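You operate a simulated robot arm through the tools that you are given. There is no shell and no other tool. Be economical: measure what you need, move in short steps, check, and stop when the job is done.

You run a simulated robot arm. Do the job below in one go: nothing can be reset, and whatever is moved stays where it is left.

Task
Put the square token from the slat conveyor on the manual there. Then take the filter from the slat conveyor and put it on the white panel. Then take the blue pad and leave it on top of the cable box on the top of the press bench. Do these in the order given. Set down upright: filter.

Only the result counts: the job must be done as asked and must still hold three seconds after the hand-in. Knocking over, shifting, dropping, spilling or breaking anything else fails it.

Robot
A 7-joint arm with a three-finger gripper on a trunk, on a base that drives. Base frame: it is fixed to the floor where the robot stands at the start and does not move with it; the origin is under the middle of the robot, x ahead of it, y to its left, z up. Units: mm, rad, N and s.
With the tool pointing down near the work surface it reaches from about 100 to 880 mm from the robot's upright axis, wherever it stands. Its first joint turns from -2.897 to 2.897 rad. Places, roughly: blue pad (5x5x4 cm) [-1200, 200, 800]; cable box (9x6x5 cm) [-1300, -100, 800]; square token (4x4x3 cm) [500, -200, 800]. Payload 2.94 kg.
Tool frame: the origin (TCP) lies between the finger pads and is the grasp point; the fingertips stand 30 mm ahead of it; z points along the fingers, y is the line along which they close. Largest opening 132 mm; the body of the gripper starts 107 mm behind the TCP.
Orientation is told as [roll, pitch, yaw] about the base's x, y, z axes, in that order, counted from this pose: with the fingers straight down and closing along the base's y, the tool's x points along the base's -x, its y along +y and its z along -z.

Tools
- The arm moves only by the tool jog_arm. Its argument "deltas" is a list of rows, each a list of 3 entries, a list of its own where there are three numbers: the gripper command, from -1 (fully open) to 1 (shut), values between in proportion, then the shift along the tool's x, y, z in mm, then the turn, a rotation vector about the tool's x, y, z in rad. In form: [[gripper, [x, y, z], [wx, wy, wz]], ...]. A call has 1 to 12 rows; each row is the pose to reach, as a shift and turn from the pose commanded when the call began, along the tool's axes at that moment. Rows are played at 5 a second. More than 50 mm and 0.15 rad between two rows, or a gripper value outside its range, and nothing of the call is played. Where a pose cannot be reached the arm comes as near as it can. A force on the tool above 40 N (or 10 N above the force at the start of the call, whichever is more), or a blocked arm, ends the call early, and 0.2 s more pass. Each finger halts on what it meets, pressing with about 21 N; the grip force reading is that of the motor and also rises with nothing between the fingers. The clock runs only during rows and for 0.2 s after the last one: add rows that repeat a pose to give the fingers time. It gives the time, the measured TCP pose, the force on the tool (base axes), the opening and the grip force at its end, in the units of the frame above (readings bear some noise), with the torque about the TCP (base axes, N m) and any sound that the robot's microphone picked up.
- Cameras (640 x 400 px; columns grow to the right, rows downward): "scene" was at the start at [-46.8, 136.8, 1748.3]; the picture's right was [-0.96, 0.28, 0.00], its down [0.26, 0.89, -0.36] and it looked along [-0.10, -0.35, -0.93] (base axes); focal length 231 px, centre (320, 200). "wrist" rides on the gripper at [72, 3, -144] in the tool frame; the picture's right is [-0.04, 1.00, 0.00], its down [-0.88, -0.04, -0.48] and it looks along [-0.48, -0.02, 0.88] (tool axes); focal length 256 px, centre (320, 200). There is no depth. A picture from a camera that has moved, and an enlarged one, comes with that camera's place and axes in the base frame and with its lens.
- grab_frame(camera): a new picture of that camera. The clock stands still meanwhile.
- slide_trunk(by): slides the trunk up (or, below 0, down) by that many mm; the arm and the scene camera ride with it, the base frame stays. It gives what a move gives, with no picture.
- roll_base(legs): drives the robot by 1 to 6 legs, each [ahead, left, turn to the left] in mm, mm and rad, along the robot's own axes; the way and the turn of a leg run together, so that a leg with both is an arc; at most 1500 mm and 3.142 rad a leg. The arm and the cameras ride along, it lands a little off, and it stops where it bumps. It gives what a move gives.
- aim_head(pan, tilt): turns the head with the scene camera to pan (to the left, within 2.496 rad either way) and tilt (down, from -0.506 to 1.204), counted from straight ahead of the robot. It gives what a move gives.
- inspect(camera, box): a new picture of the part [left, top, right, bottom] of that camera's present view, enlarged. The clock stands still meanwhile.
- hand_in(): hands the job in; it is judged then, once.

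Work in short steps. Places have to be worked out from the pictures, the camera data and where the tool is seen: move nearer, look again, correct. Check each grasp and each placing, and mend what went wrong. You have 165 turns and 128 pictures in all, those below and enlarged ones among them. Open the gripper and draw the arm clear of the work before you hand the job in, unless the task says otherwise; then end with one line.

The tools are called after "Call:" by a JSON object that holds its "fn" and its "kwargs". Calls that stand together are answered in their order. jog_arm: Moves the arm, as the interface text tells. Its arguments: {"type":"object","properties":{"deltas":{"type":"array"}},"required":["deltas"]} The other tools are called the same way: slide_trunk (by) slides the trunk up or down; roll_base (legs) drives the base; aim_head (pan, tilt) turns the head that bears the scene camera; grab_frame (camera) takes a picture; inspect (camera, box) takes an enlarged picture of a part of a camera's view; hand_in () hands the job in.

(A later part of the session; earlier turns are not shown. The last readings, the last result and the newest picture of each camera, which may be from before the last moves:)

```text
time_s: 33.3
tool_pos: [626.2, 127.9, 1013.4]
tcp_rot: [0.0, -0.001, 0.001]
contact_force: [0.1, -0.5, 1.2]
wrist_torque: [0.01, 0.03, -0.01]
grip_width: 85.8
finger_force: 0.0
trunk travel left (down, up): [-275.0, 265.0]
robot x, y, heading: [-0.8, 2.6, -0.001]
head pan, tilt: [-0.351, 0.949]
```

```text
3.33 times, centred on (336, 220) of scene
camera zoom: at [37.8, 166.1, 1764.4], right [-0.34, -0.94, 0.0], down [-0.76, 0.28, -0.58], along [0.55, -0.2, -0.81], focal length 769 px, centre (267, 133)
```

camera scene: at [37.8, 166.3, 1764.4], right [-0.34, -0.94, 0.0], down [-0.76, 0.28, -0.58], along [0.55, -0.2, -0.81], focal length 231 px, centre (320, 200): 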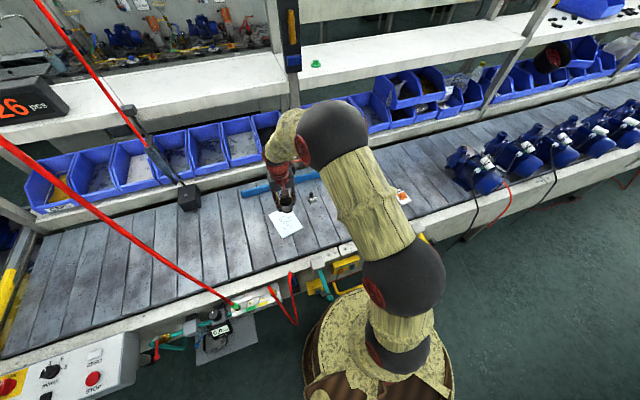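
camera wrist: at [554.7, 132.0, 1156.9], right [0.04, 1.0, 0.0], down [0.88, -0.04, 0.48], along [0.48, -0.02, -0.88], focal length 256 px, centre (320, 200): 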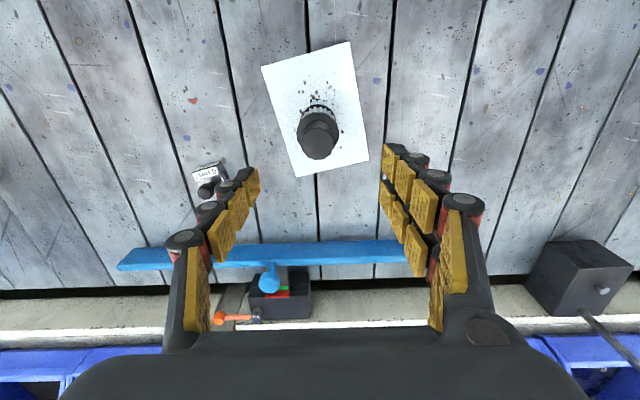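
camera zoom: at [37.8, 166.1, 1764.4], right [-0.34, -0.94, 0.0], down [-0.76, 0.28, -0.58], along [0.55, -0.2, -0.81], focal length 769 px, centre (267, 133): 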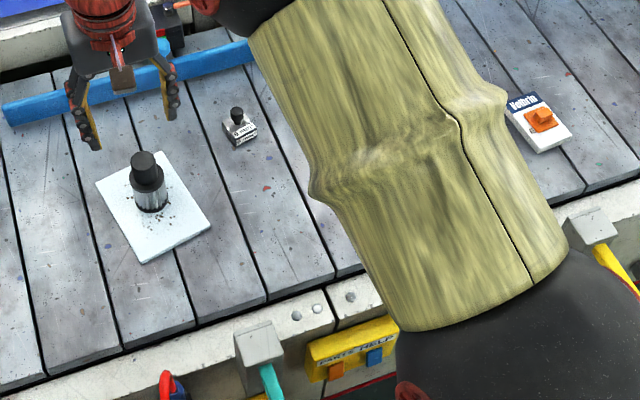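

Filter stands upright on the panel. I retract the arm, then look at the benches behind.

Call:
{"fn": "jog_arm", "kwargs": {"deltas": [[-0.3, [30, 0, -30], [0, 0, 0]], [-0.3, [70, -10, -50], [0, 0, 0]], [-0.3, [115, -20, -60], [0, 0, 0]], [-0.3, [160, -35, -70], [0, 0, 0]], [-0.3, [200, -50, -80], [0, 0, 0]], [-0.3, [240, -70, -80], [0, 0, 0]], [-0.3, [270, -90, -80], [0, 0, 0]], [-0.3, [270, -90, -80], [0, 0, 0]]]}}

Call:
{"fn": "aim_head", "kwargs": {"pan": 2.49, "tilt": 0.75}}

Call:
{"fn": "grab_frame", "kwargs": {"camera": "scene"}}

Call:
{"fn": "aim_head", "kwargs": {"pan": -2.49, "tilt": 0.75}}

Call:
{"fn": "grab_frame", "kwargs": {"camera": "scene"}}

```text
time_s: 35.1
tool_pos: [355.0, 36.6, 1090.4]
tcp_rot: [0.0, -0.001, 0.0]
contact_force: [-0.2, -0.4, -0.3]
wrist_torque: [0.04, 0.01, 0.0]
grip_width: 85.7
finger_force: 0.1
trunk travel left (down, up): [-275.0, 265.0]
robot x, y, heading: [0.1, -1.7, -0.001]
head pan, tilt: [-0.351, 0.949]
```

```text
time_s: 37.6
tool_pos: [355.2, 36.1, 1089.5]
tcp_rot: [0.001, -0.002, 0.0]
contact_force: [-0.5, -0.1, 0.1]
wrist_torque: [-0.02, -0.01, -0.03]
grip_width: 85.5
finger_force: 0.1
trunk travel left (down, up): [-275.0, 265.0]
robot x, y, heading: [-2.5, -2.1, -0.0]
head pan, tilt: [2.491, 0.75]
```

```text
87 pictures are left
camera scene: at [-96.9, 241.2, 1780.0], right [0.61, 0.8, 0.0], down [0.54, -0.41, -0.73], along [-0.58, 0.44, -0.68], focal length 231 px, centre (320, 200)
```

scene: 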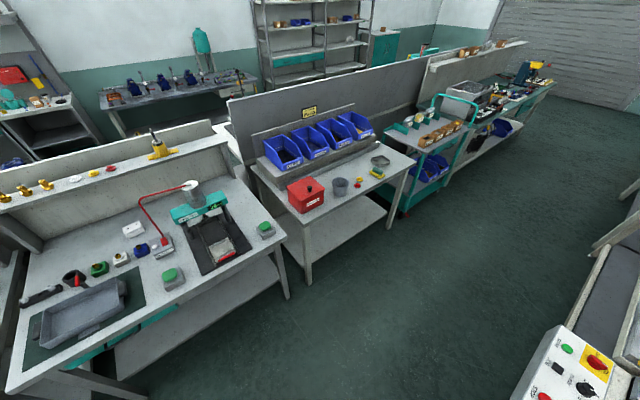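

```text
time_s: 41.5
tool_pos: [355.6, 36.1, 1091.2]
tcp_rot: [0.0, -0.001, 0.002]
contact_force: [0.1, 0.7, 0.6]
wrist_torque: [0.01, 0.0, -0.01]
grip_width: 85.9
finger_force: 0.0
trunk travel left (down, up): [-275.0, 265.0]
robot x, y, heading: [0.2, 0.6, -0.003]
head pan, tilt: [-2.491, 0.75]
```

```text
86 pictures are left
camera scene: at [-96.8, 140.7, 1780.0], right [-0.61, 0.79, 0.0], down [0.54, 0.41, -0.73], along [-0.58, -0.44, -0.68], focal length 231 px, centre (320, 200)
```

scene: 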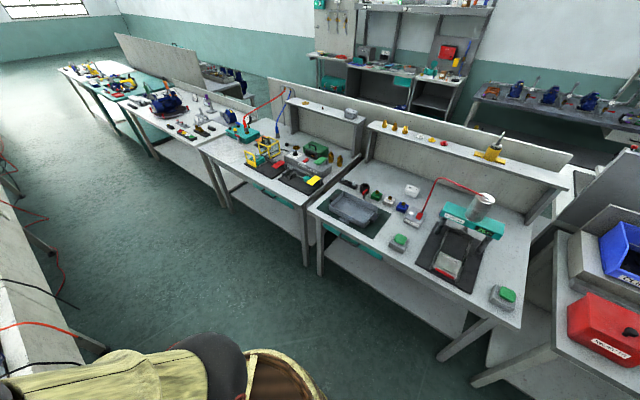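

Call:
{"fn": "inspect", "kwargs": {"camera": "scene", "box": [310, 110, 580, 280]}}

```text
2.35 times, centred on (445, 195) of scene
camera zoom: at [-96.8, 140.7, 1780.0], right [-0.61, 0.79, 0.0], down [0.54, 0.41, -0.73], along [-0.58, -0.44, -0.68], focal length 543 px, centre (26, 212)
```

zoom: 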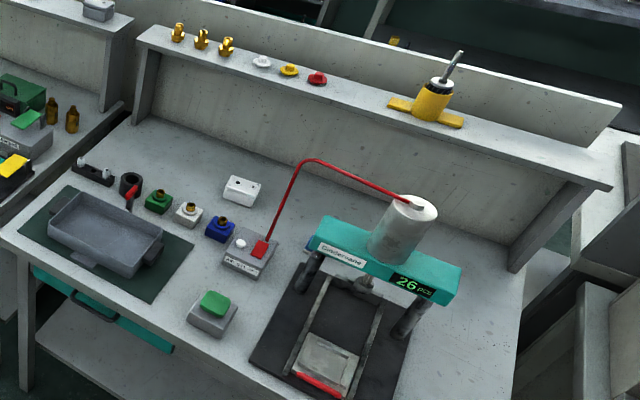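

I look from the other pan side, zoomed, to find the blue pad and the cable box.

Call:
{"fn": "aim_head", "kwargs": {"pan": 2.49, "tilt": 0.75}}

Call:
{"fn": "inspect", "kwargs": {"camera": "scene", "box": [20, 150, 310, 331]}}

Call:
{"fn": "inspect", "kwargs": {"camera": "scene", "box": [120, 180, 280, 280]}}

```text
time_s: 45.4
tool_pos: [356.1, 37.3, 1090.3]
tcp_rot: [0.0, -0.002, 0.0]
contact_force: [0.6, -0.2, -0.2]
wrist_torque: [0.03, 0.01, -0.01]
grip_width: 85.8
finger_force: 0.0
trunk travel left (down, up): [-275.0, 265.0]
robot x, y, heading: [-1.8, -0.4, -0.001]
head pan, tilt: [2.491, 0.75]
```

```text
2.21 times, centred on (165, 240) of scene
camera zoom: at [-96.9, 241.2, 1780.0], right [0.61, 0.8, 0.0], down [0.54, -0.41, -0.73], along [-0.58, 0.44, -0.68], focal length 509 px, centre (662, 111)
```

zoom: 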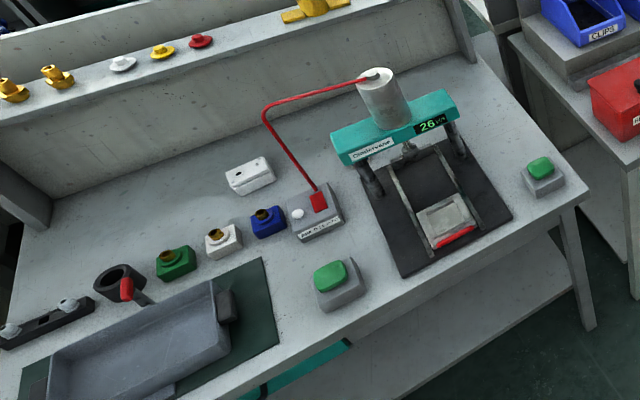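

```text
4.00 times, centred on (200, 230) of scene
camera zoom: at [-96.9, 241.2, 1780.0], right [0.61, 0.8, 0.0], down [0.54, -0.41, -0.73], along [-0.58, 0.44, -0.68], focal length 922 px, centre (800, 80)
```

zoom: 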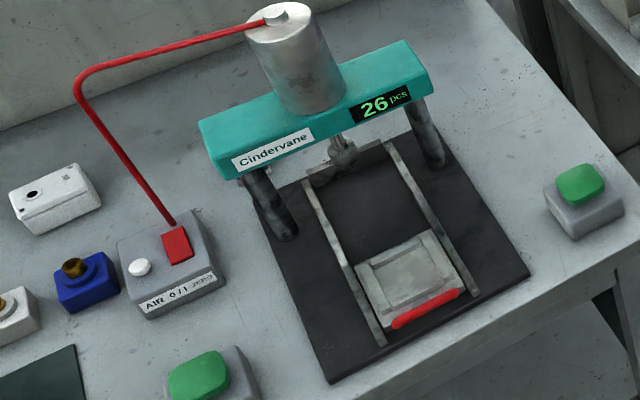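

The cable box (white, sockets) is near (-1336,-82). At the stated pad place stands the press, so I need a closer look. With the arm retracted I back off the conveyor 250 mm and turn round clockwise.

Call:
{"fn": "roll_base", "kwargs": {"legs": [[-250, 0, 0], [0, 0, -3.14]]}}

Call:
{"fn": "aim_head", "kwargs": {"pan": 0, "tilt": 0.8}}

Call:
{"fn": "grab_frame", "kwargs": {"camera": "scene"}}

```text
time_s: 54.5
tool_pos: [-606.9, -44.4, 1089.2]
tcp_rot: [0.001, -0.001, -3.118]
contact_force: [-0.5, 0.1, 0.5]
wrist_torque: [-0.04, -0.03, 0.02]
grip_width: 86.1
finger_force: 0.0
trunk travel left (down, up): [-275.0, 265.0]
robot x, y, heading: [-258.8, 1.9, -3.113]
head pan, tilt: [2.491, 0.75]
```

```text
time_s: 56.8
tool_pos: [-607.0, -45.5, 1090.2]
tcp_rot: [0.0, -0.002, -3.117]
contact_force: [0.3, -0.9, 0.3]
wrist_torque: [0.02, 0.02, 0.04]
grip_width: 86.0
finger_force: 0.1
trunk travel left (down, up): [-275.0, 265.0]
robot x, y, heading: [-251.7, 0.0, -3.115]
head pan, tilt: [0.0, 0.799]
```

```text
82 pictures are left
camera scene: at [-300.1, -190.4, 1776.0], right [-0.03, 1.0, 0.0], down [0.72, 0.02, -0.7], along [-0.7, -0.02, -0.72], focal length 231 px, centre (320, 200)
```

scene: 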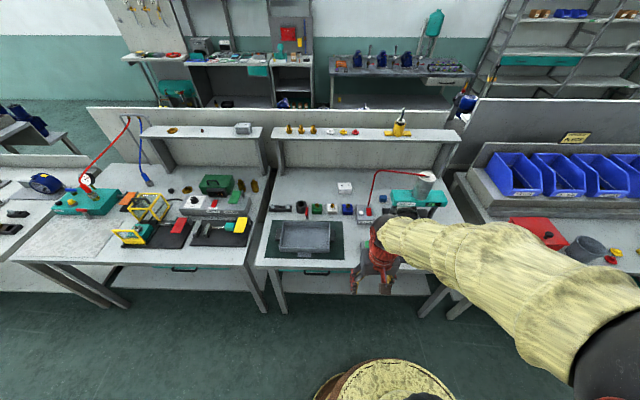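

Call:
{"fn": "inspect", "kwargs": {"camera": "scene", "box": [260, 120, 480, 258]}}

Call:
{"fn": "grab_frame", "kwargs": {"camera": "wrist"}}

```text
2.90 times, centred on (370, 189) of scene
camera zoom: at [-300.1, -190.4, 1776.0], right [-0.03, 1.0, 0.0], down [0.72, 0.02, -0.7], along [-0.7, -0.02, -0.72], focal length 668 px, centre (175, 232)
```

zoom: 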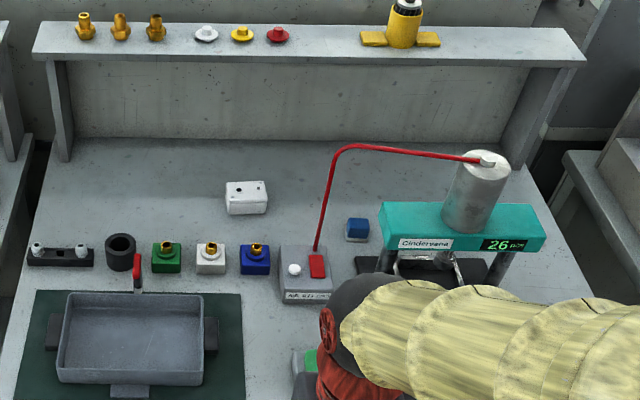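

```text
80 pictures are left
camera wrist: at [-534.5, -45.8, 1233.6], right [-0.02, -1.0, 0.0], down [-0.88, 0.02, 0.48], along [-0.48, 0.01, -0.88], focal length 256 px, centre (320, 200)
```

wrist: 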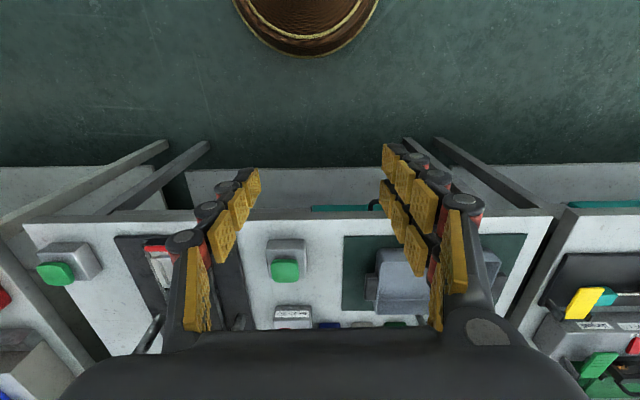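

The blue pad is found behind the press at about (-1258,149), beneath the red air hose arch; the cable box is at (-1343,-71). The hose blocks a straight approach, so I'll stand at about (-500,-250) and come in from the −y side with a tilted tool. Driving there now.

Call:
{"fn": "roll_base", "kwargs": {"legs": [[0, 243, 0], [245, 0, -0.027]]}}

Call:
{"fn": "grab_frame", "kwargs": {"camera": "scene"}}

Call:
{"fn": "grab_frame", "kwargs": {"camera": "wrist"}}

```text
time_s: 60.0
tool_pos: [-843.4, -284.3, 1090.4]
tcp_rot: [0.0, 0.001, 3.134]
contact_force: [-0.7, 0.5, 0.0]
wrist_torque: [0.0, -0.01, 0.0]
grip_width: 85.8
finger_force: 0.1
trunk travel left (down, up): [-275.0, 265.0]
robot x, y, heading: [-486.5, -249.1, 3.133]
head pan, tilt: [0.0, 0.799]
```

```text
79 pictures are left
camera scene: at [-542.0, -440.1, 1775.9], right [0.01, 1.0, 0.0], down [0.72, -0.01, -0.7], along [-0.7, 0.01, -0.72], focal length 231 px, centre (320, 200)
```

scene: 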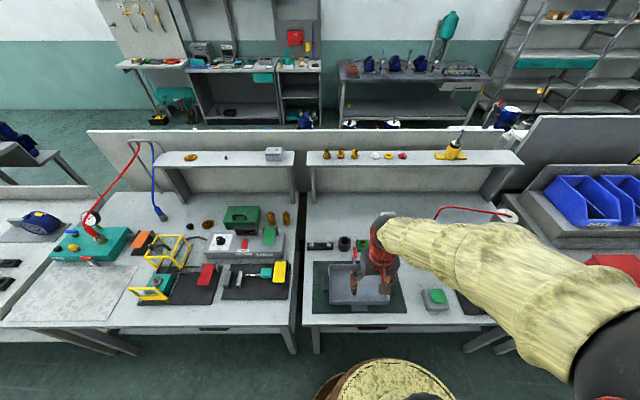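

```text
78 pictures are left
camera wrist: at [-771.1, -287.8, 1233.4], right [-0.05, -1.0, 0.0], down [-0.88, 0.05, 0.48], along [-0.48, 0.02, -0.88], focal length 256 px, centre (320, 200)
```

wrist: 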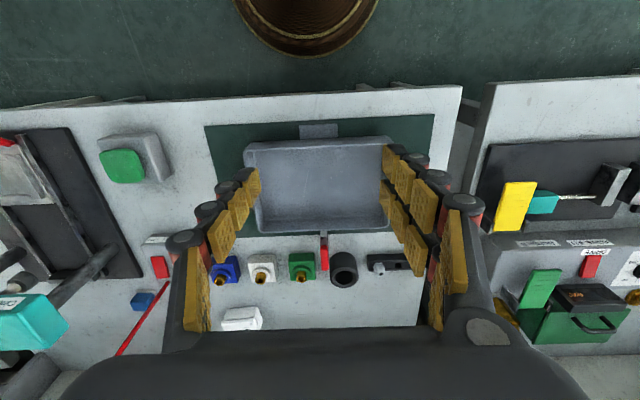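

Now I zoom in on the pad, hose and box from both cameras for precise geometry.

Call:
{"fn": "inspect", "kwargs": {"camera": "wrist", "box": [80, 240, 280, 365]}}

Call:
{"fn": "inspect", "kwargs": {"camera": "scene", "box": [320, 140, 540, 278]}}

```text
3.20 times, centred on (180, 302) of wrist
camera zoom: at [-771.1, -287.8, 1233.4], right [-0.05, -1.0, 0.0], down [-0.88, 0.05, 0.48], along [-0.48, 0.02, -0.88], focal length 819 px, centre (768, -128)
```

zoom: 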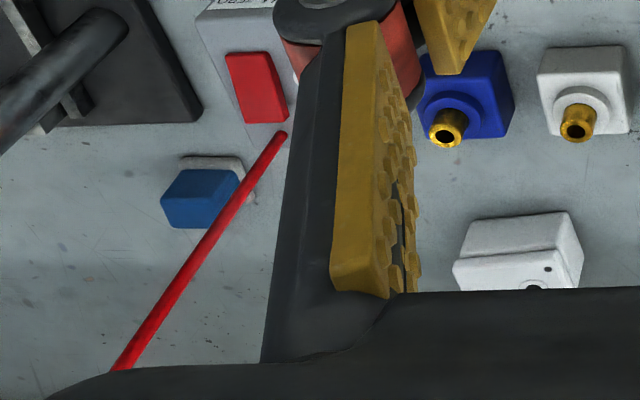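

```text
2.90 times, centred on (430, 209) of scene
camera zoom: at [-542.0, -440.1, 1775.9], right [0.01, 1.0, 0.0], down [0.72, -0.01, -0.7], along [-0.7, 0.01, -0.72], focal length 668 px, centre (1, 174)
```

zoom: 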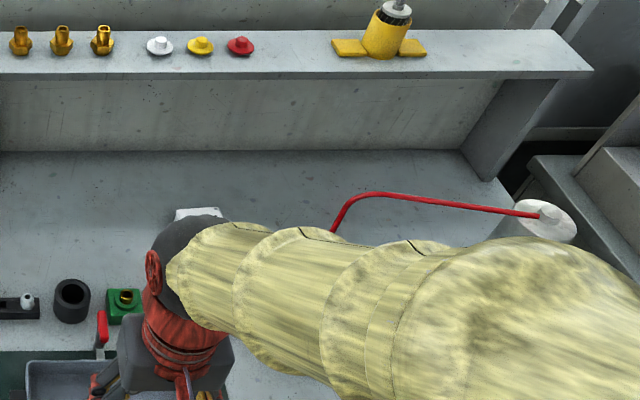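

Wrist sits about 277 mm above the TCP, with the elbow hanging out to the robot's right, which would put the forearm in the hose. I turn the base left so the bench lies at the robot's right (elbow then stays in plane or on the −y side) and close up slightly.

Call:
{"fn": "roll_base", "kwargs": {"legs": [[0, 0, 1.75], [-9, -50, 0]]}}

Call:
{"fn": "aim_head", "kwargs": {"pan": -1.75, "tilt": 0.85}}

Call:
{"fn": "grab_frame", "kwargs": {"camera": "scene"}}

```text
time_s: 65.2
tool_pos: [-433.2, -593.5, 1090.0]
tcp_rot: [0.0, -0.002, -1.372]
contact_force: [-0.8, 0.1, -1.0]
wrist_torque: [0.04, -0.01, 0.02]
grip_width: 85.7
finger_force: 0.0
trunk travel left (down, up): [-275.0, 265.0]
robot x, y, heading: [-538.8, -251.2, -1.372]
head pan, tilt: [0.0, 0.799]
```

```text
time_s: 67.0
tool_pos: [-433.2, -594.2, 1090.5]
tcp_rot: [0.0, -0.003, -1.372]
contact_force: [0.8, 0.2, 0.0]
wrist_torque: [-0.03, 0.01, -0.02]
grip_width: 85.7
finger_force: 0.1
trunk travel left (down, up): [-275.0, 265.0]
robot x, y, heading: [-539.5, -250.4, -1.375]
head pan, tilt: [-1.751, 0.85]
```

```text
75 pictures are left
camera scene: at [-437.0, -186.3, 1772.0], right [-0.02, 1.0, 0.0], down [0.75, 0.01, -0.66], along [-0.66, -0.01, -0.75], focal length 231 px, centre (320, 200)
```

scene: 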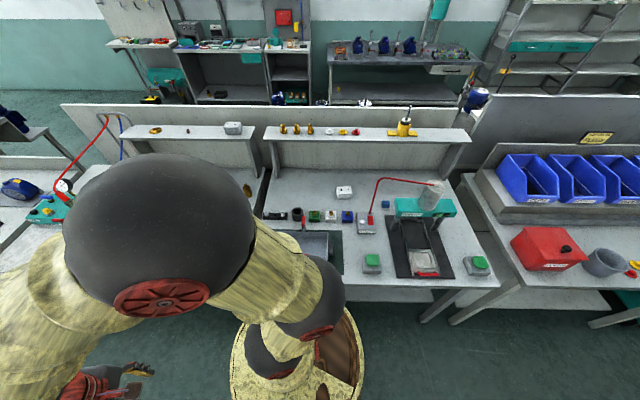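

Call:
{"fn": "inspect", "kwargs": {"camera": "scene", "box": [300, 150, 492, 270]}}

Call:
{"fn": "inspect", "kwargs": {"camera": "scene", "box": [328, 170, 424, 230]}}

```text
3.33 times, centred on (396, 210) of scene
camera zoom: at [-437.0, -186.3, 1772.0], right [-0.02, 1.0, 0.0], down [0.75, 0.01, -0.66], along [-0.66, -0.01, -0.75], focal length 769 px, centre (67, 167)
```

zoom: 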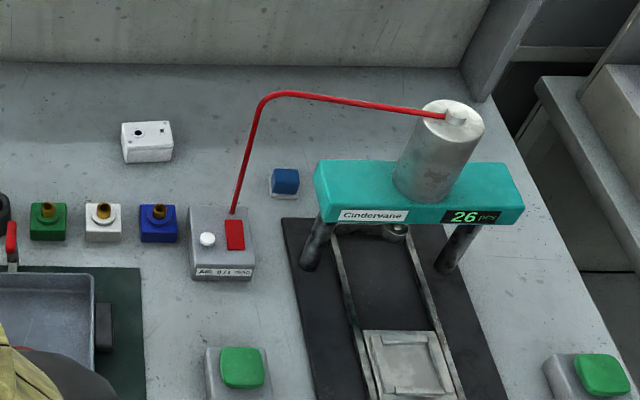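

```text
6.67 times, centred on (376, 200) of scene
camera zoom: at [-437.0, -186.3, 1772.0], right [-0.02, 1.0, 0.0], down [0.75, 0.01, -0.66], along [-0.66, -0.01, -0.75], focal length 1538 px, centre (-53, 200)
```

zoom: 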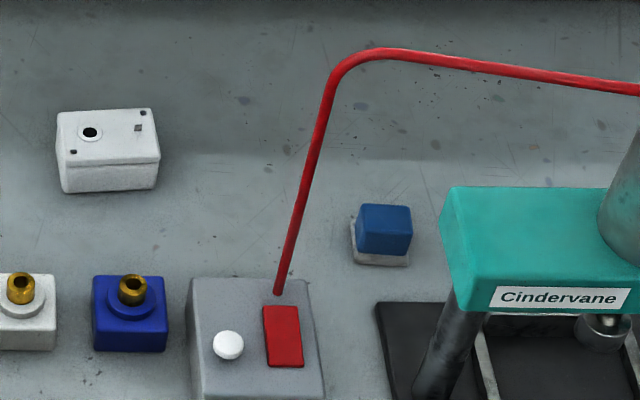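

The view is clear: pad centre ≈(-1250,155), top ≈818; cable box top centre ≈(-1342,-60), top ≈828; hose vertical ≈(-1160,57). I swing the arm round to the robot's right, over the bench front and high.

Call:
{"fn": "jog_arm", "kwargs": {"deltas": [[0, [31.3, -35.9, -5], [0, 0, 0.025]], [0, [62.7, -71.8, -10], [0, 0, 0.05]], [0, [94, -107.7, -15], [0, 0, 0.075]], [0, [125.3, -143.7, -20], [0, 0, 0.1]], [0, [156.7, -179.6, -25], [0, 0, 0.125]], [0, [188, -215.5, -30], [0, 0, 0.15]], [0, [219.3, -251.4, -35], [0, 0, 0.175]], [0, [250.7, -287.3, -40], [0, 0, 0.2]], [0, [282, -323.2, -45], [0, 0, 0.225]], [0, [313.3, -359.2, -50], [0, 0, 0.25]], [0, [344.7, -395.1, -55], [0, 0, 0.275]], [0, [376, -431, -60], [0, 0, 0.3]]]}}

Call:
{"fn": "grab_frame", "kwargs": {"camera": "scene"}}

```text
time_s: 68.6
tool_pos: [-671.8, -473.4, 1129.9]
tcp_rot: [-0.018, -0.016, -1.273]
contact_force: [-0.4, -1.2, 0.2]
wrist_torque: [0.02, 0.01, 0.01]
grip_width: 66.1
finger_force: 0.1
trunk travel left (down, up): [-275.0, 265.0]
robot x, y, heading: [-538.0, -252.0, -1.365]
head pan, tilt: [-1.751, 0.85]
stopped in row 8: the arm was blocked; the commanded pose is now the measured one
```

```text
72 pictures are left
camera scene: at [-437.4, -186.5, 1772.0], right [-0.02, 1.0, 0.0], down [0.75, 0.01, -0.66], along [-0.66, -0.01, -0.75], focal length 231 px, centre (320, 200)
```

scene: 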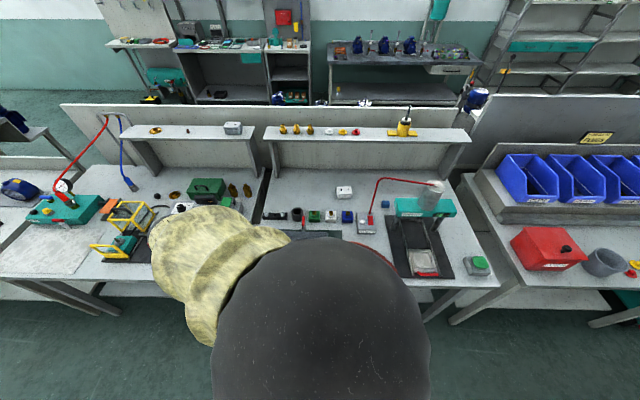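

The arm got blocked, probably folded too close to the axis. I move outward (−x) from here.

Call:
{"fn": "jog_arm", "kwargs": {"deltas": [[0, [8, -40, 0], [0, 0, 0]], [0, [16, -80, 0], [0, 0, 0]], [0, [24, -120, 0], [0, 0, 0]], [0, [32, -160, 0], [0, 0, 0]], [0, [40, -197, 0], [0, 0, 0]], [0, [40, -197, 0], [0, 0, 0]]]}}

Call:
{"fn": "grab_frame", "kwargs": {"camera": "scene"}}

```text
time_s: 69.1
tool_pos: [-706.0, -493.7, 1130.9]
tcp_rot: [-0.024, -0.022, -1.199]
contact_force: [-0.2, -0.1, -0.1]
wrist_torque: [-0.09, 0.07, -0.01]
grip_width: 66.0
finger_force: 0.1
trunk travel left (down, up): [-275.0, 265.0]
robot x, y, heading: [-536.2, -252.5, -1.371]
head pan, tilt: [-1.751, 0.85]
stopped in row 2: the force on the tool passed its limit at 76 N (the readings are from after the stop); the commanded pose is now the measured one
```

```text
71 pictures are left
camera scene: at [-436.5, -184.7, 1771.8], right [-0.02, 1.0, 0.0], down [0.75, 0.01, -0.66], along [-0.66, -0.01, -0.75], focal length 231 px, centre (320, 200)
```

scene: 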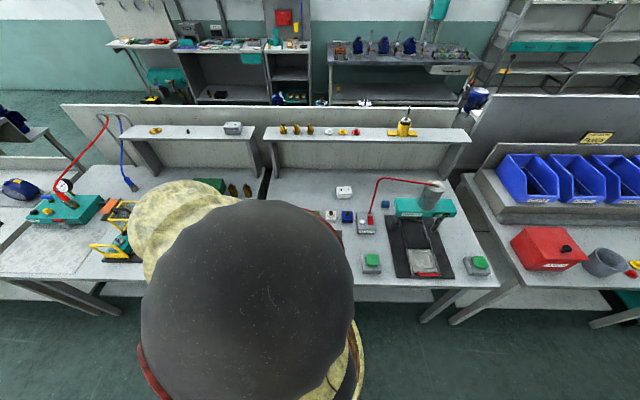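

The limit is likely the folded elbow near the head. I go radially outward and lower to unfold.

Call:
{"fn": "jog_arm", "kwargs": {"deltas": [[0, [-20, -30, 15], [0, 0, 0]], [0, [-39, -60, 30], [0, 0, 0]], [0, [-58, -90, 45], [0, 0, 0]], [0, [-78, -120, 60], [0, 0, 0]], [0, [-78, -120, 60], [0, 0, 0]]]}}

Call:
{"fn": "grab_frame", "kwargs": {"camera": "scene"}}

```text
time_s: 70.3
tool_pos: [-791.6, -614.4, 1075.3]
tcp_rot: [-0.02, -0.02, -1.198]
contact_force: [0.9, 0.4, -0.1]
wrist_torque: [0.03, -0.03, -0.01]
grip_width: 66.0
finger_force: 0.0
trunk travel left (down, up): [-275.0, 265.0]
robot x, y, heading: [-541.4, -250.3, -1.373]
head pan, tilt: [-1.751, 0.85]
```

```text
70 pictures are left
camera scene: at [-437.1, -186.1, 1772.0], right [-0.02, 1.0, 0.0], down [0.75, 0.01, -0.66], along [-0.66, -0.01, -0.75], focal length 231 px, centre (320, 200)
```

scene: 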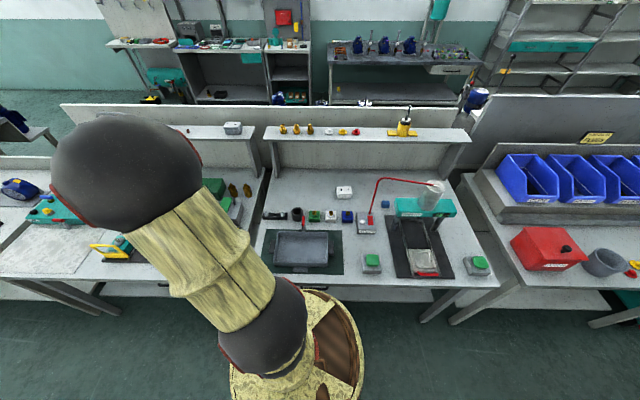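

Unfolded. I now swing along an arc toward −x over the press bench front.

Call:
{"fn": "jog_arm", "kwargs": {"deltas": [[0, [35, -25, 0], [0, 0, 0]], [0, [77, -45, 0], [0, 0, 0]], [0, [122, -58, 0], [0, 0, 0]], [0, [167, -66, 0], [0, 0, 0]], [0, [212, -70, 0], [0, 0, 0]], [0, [256, -70, 0], [0, 0, 0]], [0, [256, -70, 0], [0, 0, 0]]]}}

Call:
{"fn": "grab_frame", "kwargs": {"camera": "scene"}}

```text
time_s: 71.9
tool_pos: [-949.6, -398.4, 1073.8]
tcp_rot: [-0.022, -0.019, -1.2]
contact_force: [0.2, -0.2, -0.2]
wrist_torque: [0.01, 0.01, -0.01]
grip_width: 66.2
finger_force: 0.2
trunk travel left (down, up): [-275.0, 265.0]
robot x, y, heading: [-537.0, -250.3, -1.372]
head pan, tilt: [-1.751, 0.85]
```

```text
69 pictures are left
camera scene: at [-437.3, -185.9, 1772.0], right [-0.02, 1.0, 0.0], down [0.75, 0.01, -0.66], along [-0.66, -0.01, -0.75], focal length 231 px, centre (320, 200)
```

scene: 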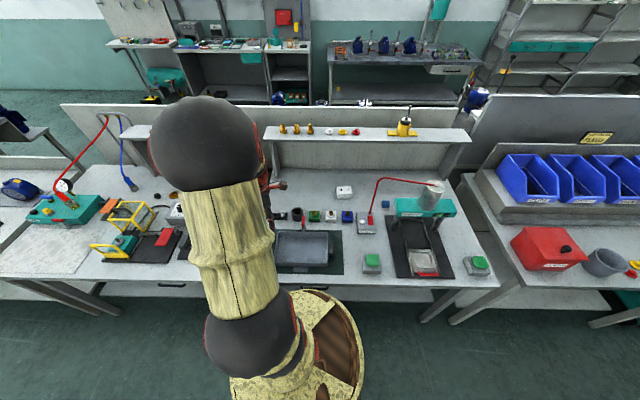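

Elbow is now on the −y side, as wanted. I turn the tool to the grasp yaw (≈-1.67) here in free space.

Call:
{"fn": "jog_arm", "kwargs": {"deltas": [[0, [0, 0, 0], [0, 0, 0.12]], [0, [0, 0, 0], [0, 0, 0.24]], [0, [0, 0, 0], [0, 0, 0.36]], [0, [0, 0, 0], [0, 0, 0.47]], [0, [0, 0, 0], [0, 0, 0.47]]]}}

```text
time_s: 73.1
tool_pos: [-949.6, -397.5, 1071.6]
tcp_rot: [-0.01, -0.025, -1.671]
contact_force: [-0.5, 0.1, -1.0]
wrist_torque: [-0.01, 0.02, -0.01]
grip_width: 66.3
finger_force: 0.0
trunk travel left (down, up): [-275.0, 265.0]
robot x, y, heading: [-537.2, -251.3, -1.375]
head pan, tilt: [-1.751, 0.85]
```

Yaw reached. Now tilt by 0.65 rad so the fingers point toward +y and down.

Call:
{"fn": "jog_arm", "kwargs": {"deltas": [[0, [0, 0, 0], [0, 0.13, 0]], [0, [0, 0, 0], [0, 0.26, 0]], [0, [0, 0, 0], [0, 0.39, 0]], [0, [0, 0, 0], [0, 0.52, 0]], [0, [0, 0, 0], [0, 0.65, 0]], [0, [0, 0, 0], [0, 0.65, 0]]]}}

Call:
{"fn": "grab_frame", "kwargs": {"camera": "wrist"}}

Call:
{"fn": "grab_frame", "kwargs": {"camera": "scene"}}

```text
time_s: 74.5
tool_pos: [-948.9, -400.0, 1072.1]
tcp_rot: [-0.012, 0.626, -1.677]
contact_force: [-0.5, -0.2, -0.4]
wrist_torque: [0.01, 0.03, 0.0]
grip_width: 65.8
finger_force: 0.0
trunk travel left (down, up): [-275.0, 265.0]
robot x, y, heading: [-537.1, -249.5, -1.368]
head pan, tilt: [-1.751, 0.85]
```

```text
68 pictures are left
camera wrist: at [-946.8, -424.4, 1230.3], right [0.99, -0.13, -0.04], down [-0.14, -0.98, -0.13], along [-0.02, 0.13, -0.99], focal length 256 px, centre (320, 200)
```

wrist: 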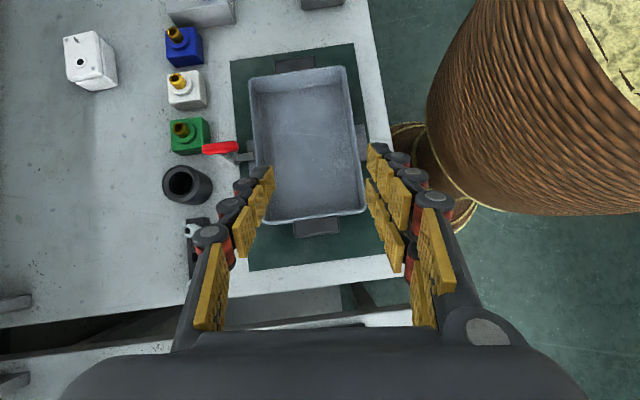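

```text
67 pictures are left
camera scene: at [-437.4, -186.3, 1772.0], right [-0.02, 1.0, 0.0], down [0.75, 0.01, -0.66], along [-0.66, -0.01, -0.75], focal length 231 px, centre (320, 200)
```

scene: 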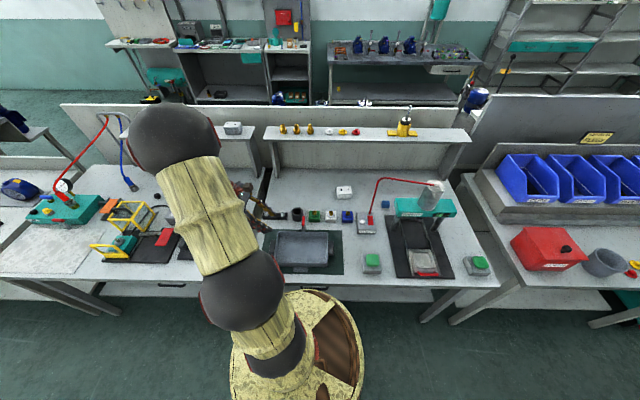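

The tilt works and the camera looks straight down. I move −x first, staying south of the hose.

Call:
{"fn": "jog_arm", "kwargs": {"deltas": [[0, [-8, -43.3, 3], [0, 0, 0]], [0, [-16, -86.6, 6], [0, 0, 0]], [0, [-24, -130, 9], [0, 0, 0]], [0, [-32, -173, 12], [0, 0, 0]], [0, [-40, -216.5, 15], [0, 0, 0]], [0, [-48, -260, 18], [0, 0, 0]], [0, [-55.5, -303, 21.6], [0, 0, 0]], [0, [-55.5, -303, 21.6], [0, 0, 0]]]}}

Call:
{"fn": "grab_frame", "kwargs": {"camera": "wrist"}}

Call:
{"fn": "grab_frame", "kwargs": {"camera": "scene"}}

```text
time_s: 76.3
tool_pos: [-1253.8, -396.3, 1024.9]
tcp_rot: [-0.013, 0.623, -1.673]
contact_force: [0.0, 0.1, 0.1]
wrist_torque: [0.01, -0.04, 0.0]
grip_width: 65.9
finger_force: 0.1
trunk travel left (down, up): [-275.0, 265.0]
robot x, y, heading: [-537.8, -250.4, -1.372]
head pan, tilt: [-1.751, 0.85]
```

```text
66 pictures are left
camera wrist: at [-1251.3, -422.3, 1182.2], right [0.99, -0.13, -0.03], down [-0.14, -0.98, -0.13], along [-0.02, 0.13, -0.99], focal length 256 px, centre (320, 200)
```

wrist: 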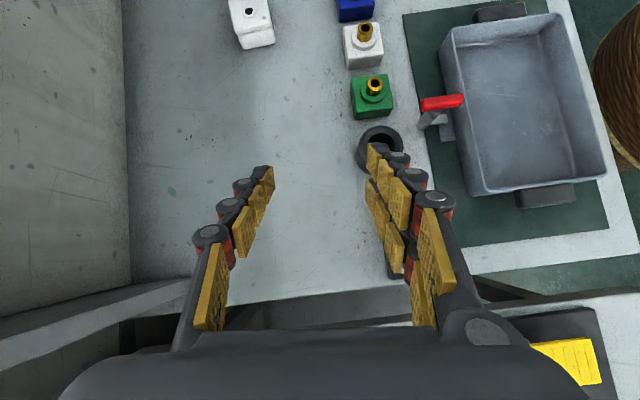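

```text
65 pictures are left
camera scene: at [-437.7, -186.1, 1772.1], right [-0.02, 1.0, 0.0], down [0.75, 0.01, -0.66], along [-0.66, -0.01, -0.75], focal length 231 px, centre (320, 200)
```

scene: 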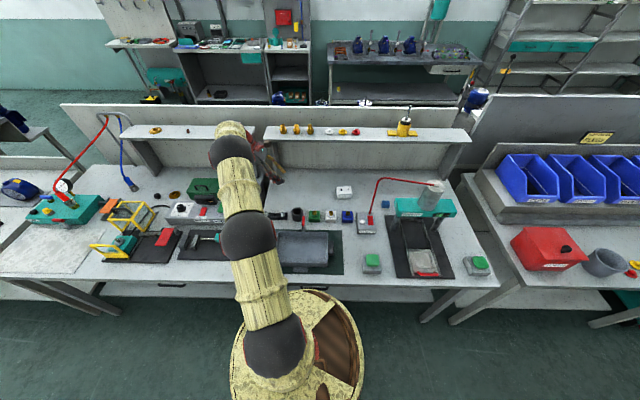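

Clear. I advance in +y toward the pad, first 70 % of the way, then check clearances.

Call:
{"fn": "jog_arm", "kwargs": {"deltas": [[0, [31, -5, 35], [0, 0, 0]], [0, [63, -11, 70], [0, 0, 0]], [0, [94, -16, 105], [0, 0, 0]], [0, [125, -21, 140], [0, 0, 0]], [0, [156, -26, 175], [0, 0, 0]], [0, [188, -32, 210], [0, 0, 0]], [0, [219, -37, 245], [0, 0, 0]], [0, [219, -37, 245], [0, 0, 0]]]}}

Call:
{"fn": "grab_frame", "kwargs": {"camera": "wrist"}}

Call:
{"fn": "grab_frame", "kwargs": {"camera": "scene"}}

```text
time_s: 78.1
tool_pos: [-1261.4, -78.4, 952.2]
tcp_rot: [-0.012, 0.623, -1.677]
contact_force: [1.2, 0.1, -0.2]
wrist_torque: [0.02, -0.01, -0.02]
grip_width: 66.2
finger_force: 0.1
trunk travel left (down, up): [-275.0, 265.0]
robot x, y, heading: [-537.3, -256.0, -1.369]
head pan, tilt: [-1.751, 0.85]
```

```text
64 pictures are left
camera wrist: at [-1257.8, -104.1, 1110.7], right [0.99, -0.13, -0.04], down [-0.14, -0.98, -0.13], along [-0.02, 0.13, -0.99], focal length 256 px, centre (320, 200)
```

wrist: 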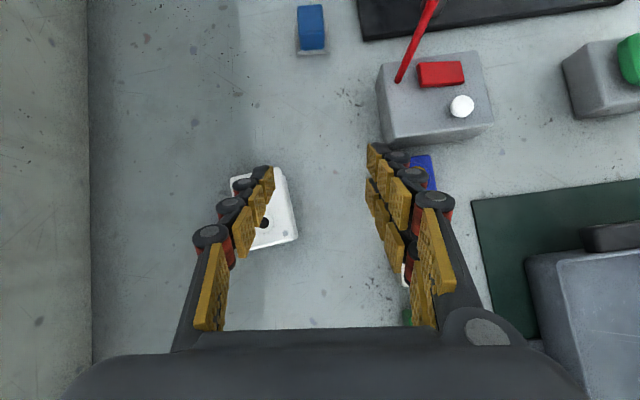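

```text
63 pictures are left
camera scene: at [-437.8, -185.6, 1772.0], right [-0.02, 1.0, 0.0], down [0.75, 0.01, -0.66], along [-0.66, -0.01, -0.75], focal length 231 px, centre (320, 200)
```

scene: 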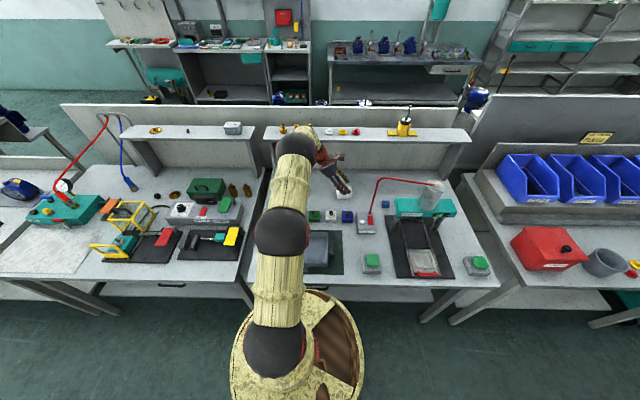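

Clearances are good: pad at (-1245,155), hose at (-1151,62). I advance to the pre-grasp point 130 mm back along the tool axis.

Call:
{"fn": "jog_arm", "kwargs": {"deltas": [[0, [34, -3, 36], [0, 0, 0]], [0, [67, -6, 72], [0, 0, 0]], [0, [101, -8.4, 107.5], [0, 0, 0]], [0, [101, -8.4, 107.5], [0, 0, 0]]]}}

Call:
{"fn": "grab_frame", "kwargs": {"camera": "wrist"}}

Call:
{"fn": "inspect", "kwargs": {"camera": "scene", "box": [300, 130, 460, 230]}}

```text
time_s: 79.1
tool_pos: [-1256.8, 70.3, 925.2]
tcp_rot: [-0.013, 0.623, -1.675]
contact_force: [0.0, 0.5, 0.8]
wrist_torque: [-0.02, 0.0, -0.01]
grip_width: 66.5
finger_force: 0.1
trunk travel left (down, up): [-275.0, 265.0]
robot x, y, heading: [-536.8, -255.0, -1.377]
head pan, tilt: [-1.751, 0.85]
```

```text
62 pictures are left
camera wrist: at [-1253.2, 45.1, 1084.0], right [0.99, -0.13, -0.04], down [-0.14, -0.98, -0.13], along [-0.02, 0.13, -0.99], focal length 256 px, centre (320, 200)
```

wrist: 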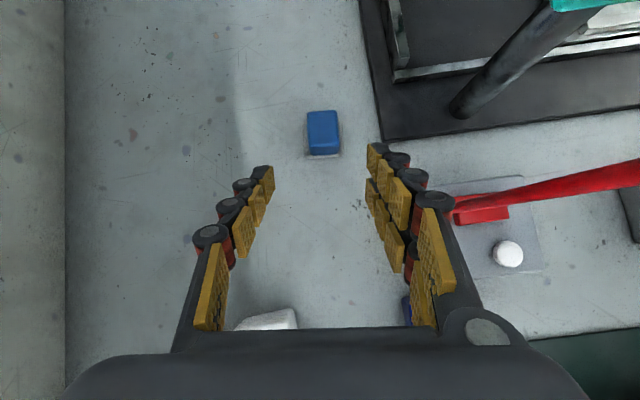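

```text
4.00 times, centred on (380, 180) of scene
camera zoom: at [-437.7, -185.3, 1772.0], right [-0.02, 1.0, 0.0], down [0.75, 0.01, -0.66], along [-0.66, -0.01, -0.75], focal length 922 px, centre (80, 280)
```

zoom: 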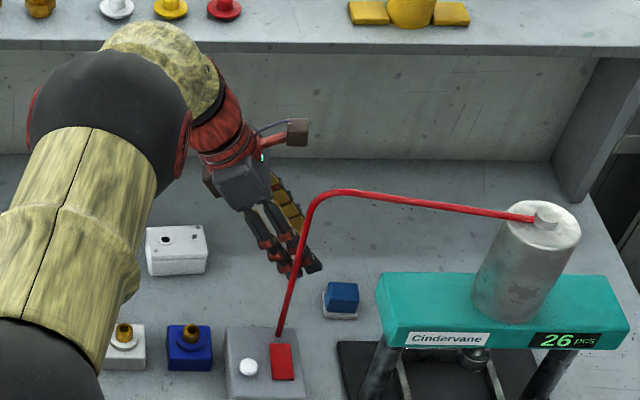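

Pad top centre is (-1245,152,822). I advance 100 mm along the tool axis and check.

Call:
{"fn": "jog_arm", "kwargs": {"deltas": [[0, [0.2, 1, 35], [0, 0, 0]], [0, [0.5, 2, 70], [0, 0, 0]], [0, [0.7, 3, 100], [0, 0, 0]], [0, [0.7, 3, 100], [0, 0, 0]]]}}

Call:
{"fn": "grab_frame", "kwargs": {"camera": "wrist"}}

Call:
{"fn": "inspect", "kwargs": {"camera": "scene", "box": [328, 150, 424, 210]}}

```text
time_s: 80.1
tool_pos: [-1246.3, 124.9, 845.6]
tcp_rot: [-0.013, 0.624, -1.675]
contact_force: [-1.4, -0.5, -0.2]
wrist_torque: [0.0, 0.01, 0.0]
grip_width: 66.1
finger_force: 0.1
trunk travel left (down, up): [-275.0, 265.0]
robot x, y, heading: [-538.9, -250.4, -1.373]
head pan, tilt: [-1.751, 0.85]
```

```text
60 pictures are left
camera wrist: at [-1243.6, 98.6, 1004.7], right [0.99, -0.13, -0.04], down [-0.14, -0.98, -0.13], along [-0.02, 0.13, -0.99], focal length 256 px, centre (320, 200)
```

wrist: 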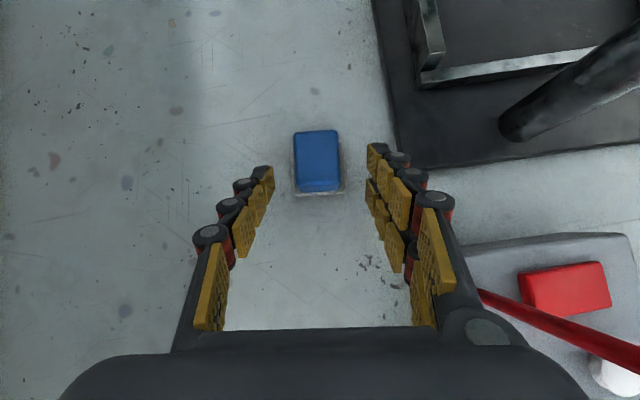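

```text
6.67 times, centred on (376, 180) of scene
camera zoom: at [-437.8, -185.5, 1772.0], right [-0.02, 1.0, 0.0], down [0.75, 0.01, -0.66], along [-0.66, -0.01, -0.75], focal length 1538 px, centre (-53, 333)
```

zoom: 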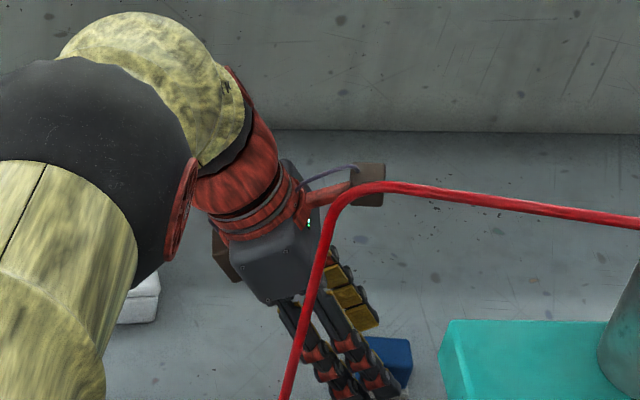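

Well aligned. I advance the last 26 mm and close.

Call:
{"fn": "jog_arm", "kwargs": {"deltas": [[0, [0.5, 0, 10], [0, 0, 0]], [0, [1, 0, 20], [0, 0, 0]], [0, [2, 0, 26], [0, 0, 0]], [0, [2, 0, 26], [0, 0, 0]]]}}

Call:
{"fn": "grab_frame", "kwargs": {"camera": "wrist"}}

```text
time_s: 81.1
tool_pos: [-1240.3, 143.1, 828.6]
tcp_rot: [-0.013, 0.624, -1.679]
contact_force: [13.4, -1.5, 26.0]
wrist_torque: [-0.29, -1.29, 0.05]
grip_width: 81.3
finger_force: 9.8
trunk travel left (down, up): [-275.0, 265.0]
robot x, y, heading: [-537.6, -249.3, -1.371]
head pan, tilt: [-1.751, 0.85]
```

```text
58 pictures are left
camera wrist: at [-1238.6, 117.5, 986.8], right [0.99, -0.13, -0.04], down [-0.14, -0.98, -0.13], along [-0.02, 0.13, -0.99], focal length 256 px, centre (320, 200)
```

wrist: 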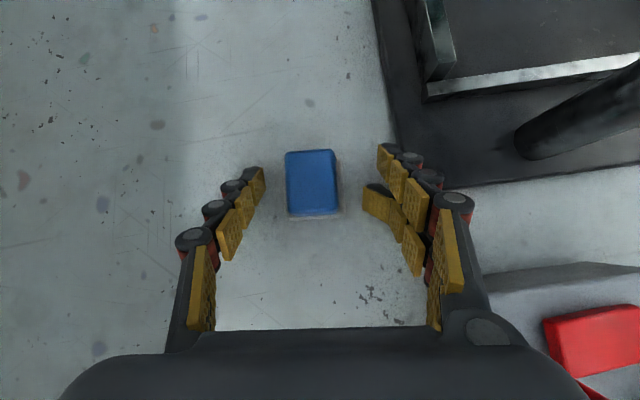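

The fingertips touched the bench (26 N). I back off 8 mm along the tool axis, then check before closing.

Call:
{"fn": "jog_arm", "kwargs": {"deltas": [[0, [0, 0, -8], [0, 0, 0]], [0, [0, 0, -10], [0, 0, 0]], [0, [0, 0, -10], [0, 0, 0]]]}}

Call:
{"fn": "grab_frame", "kwargs": {"camera": "wrist"}}

```text
time_s: 81.9
tool_pos: [-1246.1, 135.5, 832.5]
tcp_rot: [-0.011, 0.623, -1.676]
contact_force: [1.0, 0.0, 6.2]
wrist_torque: [-0.05, -0.22, 0.02]
grip_width: 69.0
finger_force: 1.4
trunk travel left (down, up): [-275.0, 265.0]
robot x, y, heading: [-543.7, -252.8, -1.373]
head pan, tilt: [-1.751, 0.85]
```

```text
57 pictures are left
camera wrist: at [-1242.8, 110.6, 991.0], right [0.99, -0.13, -0.04], down [-0.14, -0.98, -0.13], along [-0.02, 0.13, -0.99], focal length 256 px, centre (320, 200)
```

wrist: 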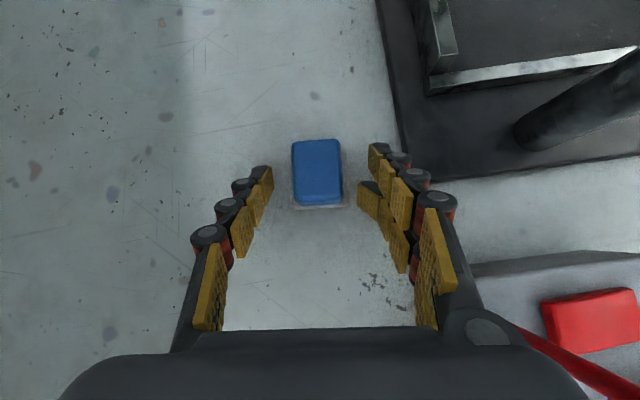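

Call:
{"fn": "jog_arm", "kwargs": {"deltas": [[0, [0, 0, -5], [0, 0, 0]], [0, [1, 0, -5], [0, 0, 0]], [0.4, [1, 0, -5], [0, 0, 0]], [1, [1, 0, -5], [0, 0, 0]], [1, [1, 0, -5], [0, 0, 0]], [1, [1, 0, -5], [0, 0, 0]], [1, [1, 0, -5], [0, 0, 0]]]}}

Call:
{"fn": "grab_frame", "kwargs": {"camera": "wrist"}}

Call:
{"fn": "inspect", "kwargs": {"camera": "wrist", "box": [240, 130, 400, 230]}}

```text
time_s: 83.5
tool_pos: [-1245.9, 134.5, 839.0]
tcp_rot: [-0.013, 0.623, -1.677]
contact_force: [-0.4, 0.2, 1.1]
wrist_torque: [-0.01, 0.01, 0.03]
grip_width: 36.6
finger_force: 20.9
trunk travel left (down, up): [-275.0, 265.0]
robot x, y, heading: [-541.3, -253.5, -1.372]
head pan, tilt: [-1.751, 0.85]
```

```text
56 pictures are left
camera wrist: at [-1243.1, 109.0, 996.5], right [0.99, -0.13, -0.04], down [-0.14, -0.98, -0.13], along [-0.02, 0.13, -0.99], focal length 256 px, centre (320, 200)
```

wrist: 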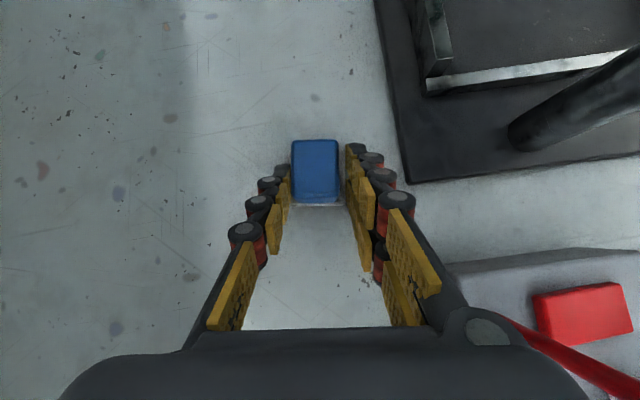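

```text
4.00 times, centred on (320, 180) of wrist
camera zoom: at [-1243.1, 109.0, 996.5], right [0.99, -0.13, -0.04], down [-0.14, -0.98, -0.13], along [-0.02, 0.13, -0.99], focal length 1024 px, centre (320, 280)
```

zoom: 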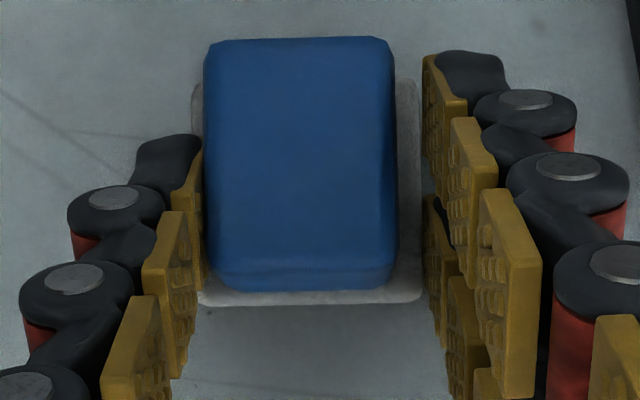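

Width 36.6 mm on the blue block. I lift 25 mm vertically to test the hold.

Call:
{"fn": "jog_arm", "kwargs": {"deltas": [[1, [3, 0, -4], [0, 0, 0]], [1, [14.6, 0, -20.2], [0, 0, 0]], [1, [14.6, 0, -20.2], [0, 0, 0]]]}}

Call:
{"fn": "grab_frame", "kwargs": {"camera": "wrist"}}

Call:
{"fn": "inspect", "kwargs": {"camera": "scene", "box": [328, 150, 424, 210]}}

```text
time_s: 84.3
tool_pos: [-1245.7, 133.2, 860.7]
tcp_rot: [-0.014, 0.624, -1.676]
contact_force: [-1.3, -0.4, -1.0]
wrist_torque: [0.0, 0.05, -0.01]
grip_width: 36.6
finger_force: 20.8
trunk travel left (down, up): [-275.0, 265.0]
robot x, y, heading: [-540.5, -251.3, -1.371]
head pan, tilt: [-1.751, 0.85]
```

```text
54 pictures are left
camera wrist: at [-1242.6, 108.9, 1019.5], right [0.99, -0.13, -0.03], down [-0.14, -0.98, -0.13], along [-0.02, 0.13, -0.99], focal length 256 px, centre (320, 200)
```

wrist: 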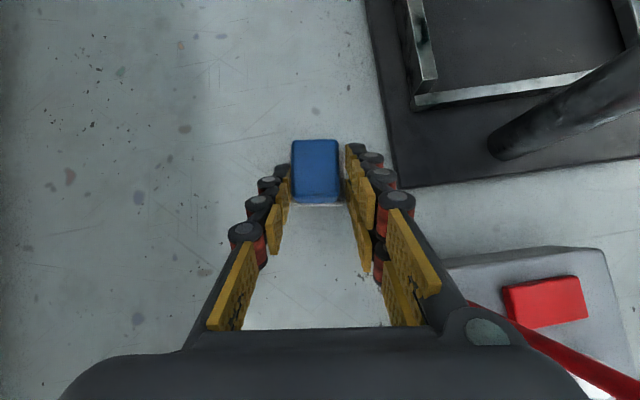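

```text
6.67 times, centred on (376, 180) of scene
camera zoom: at [-437.6, -185.8, 1772.0], right [-0.02, 1.0, 0.0], down [0.75, 0.01, -0.66], along [-0.66, -0.01, -0.75], focal length 1538 px, centre (-53, 333)
```

zoom: 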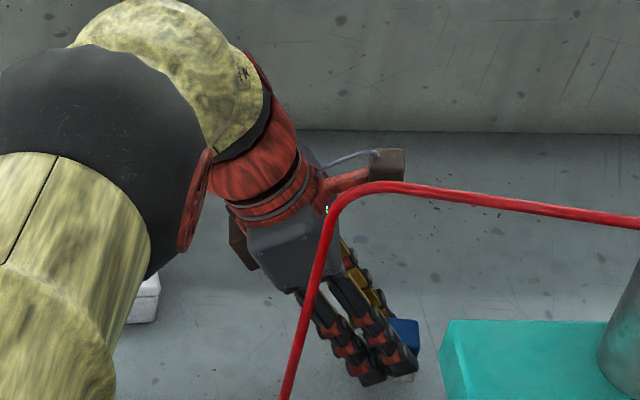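

The pad is held firmly. I retreat back along the tool axis past the hose.

Call:
{"fn": "jog_arm", "kwargs": {"deltas": [[1, [0, 0, -40], [0, 0, 0]], [1, [0, 0, -80], [0, 0, 0]], [1, [0, 0, -125], [0, 0, 0]], [1, [-5, -3, -155], [0, 0, 0]], [1, [-30, -10, -185], [0, 0, 0]], [1, [-30, -10, -185], [0, 0, 0]]]}}

Call:
{"fn": "grab_frame", "kwargs": {"camera": "wrist"}}

```text
time_s: 85.7
tool_pos: [-1266.9, 3.2, 995.4]
tcp_rot: [-0.012, 0.623, -1.676]
contact_force: [0.6, -0.3, -0.6]
wrist_torque: [0.01, 0.03, -0.01]
grip_width: 36.9
finger_force: 20.5
trunk travel left (down, up): [-275.0, 265.0]
robot x, y, heading: [-539.9, -247.3, -1.371]
head pan, tilt: [-1.751, 0.85]
```

```text
52 pictures are left
camera wrist: at [-1265.0, -22.6, 1154.1], right [0.99, -0.13, -0.03], down [-0.14, -0.98, -0.13], along [-0.02, 0.13, -0.99], focal length 256 px, centre (320, 200)
```

wrist: 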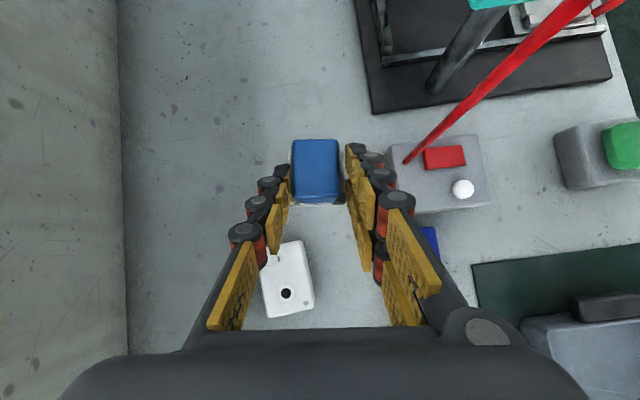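

Call:
{"fn": "inspect", "kwargs": {"camera": "wrist", "box": [220, 225, 380, 325]}}

```text
4.00 times, centred on (300, 275) of wrist
camera zoom: at [-1265.0, -22.6, 1154.1], right [0.99, -0.13, -0.03], down [-0.14, -0.98, -0.13], along [-0.02, 0.13, -0.99], focal length 1024 px, centre (400, -100)
```

zoom: 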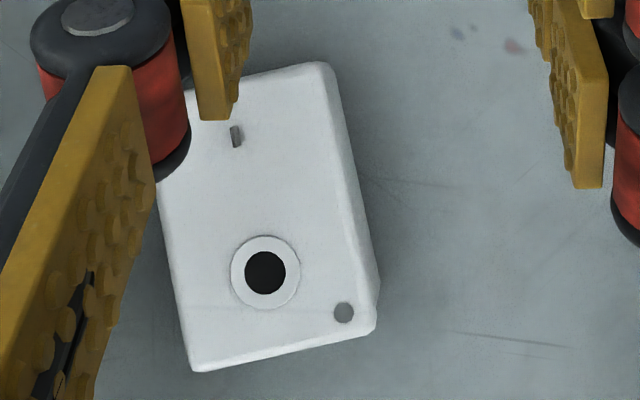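

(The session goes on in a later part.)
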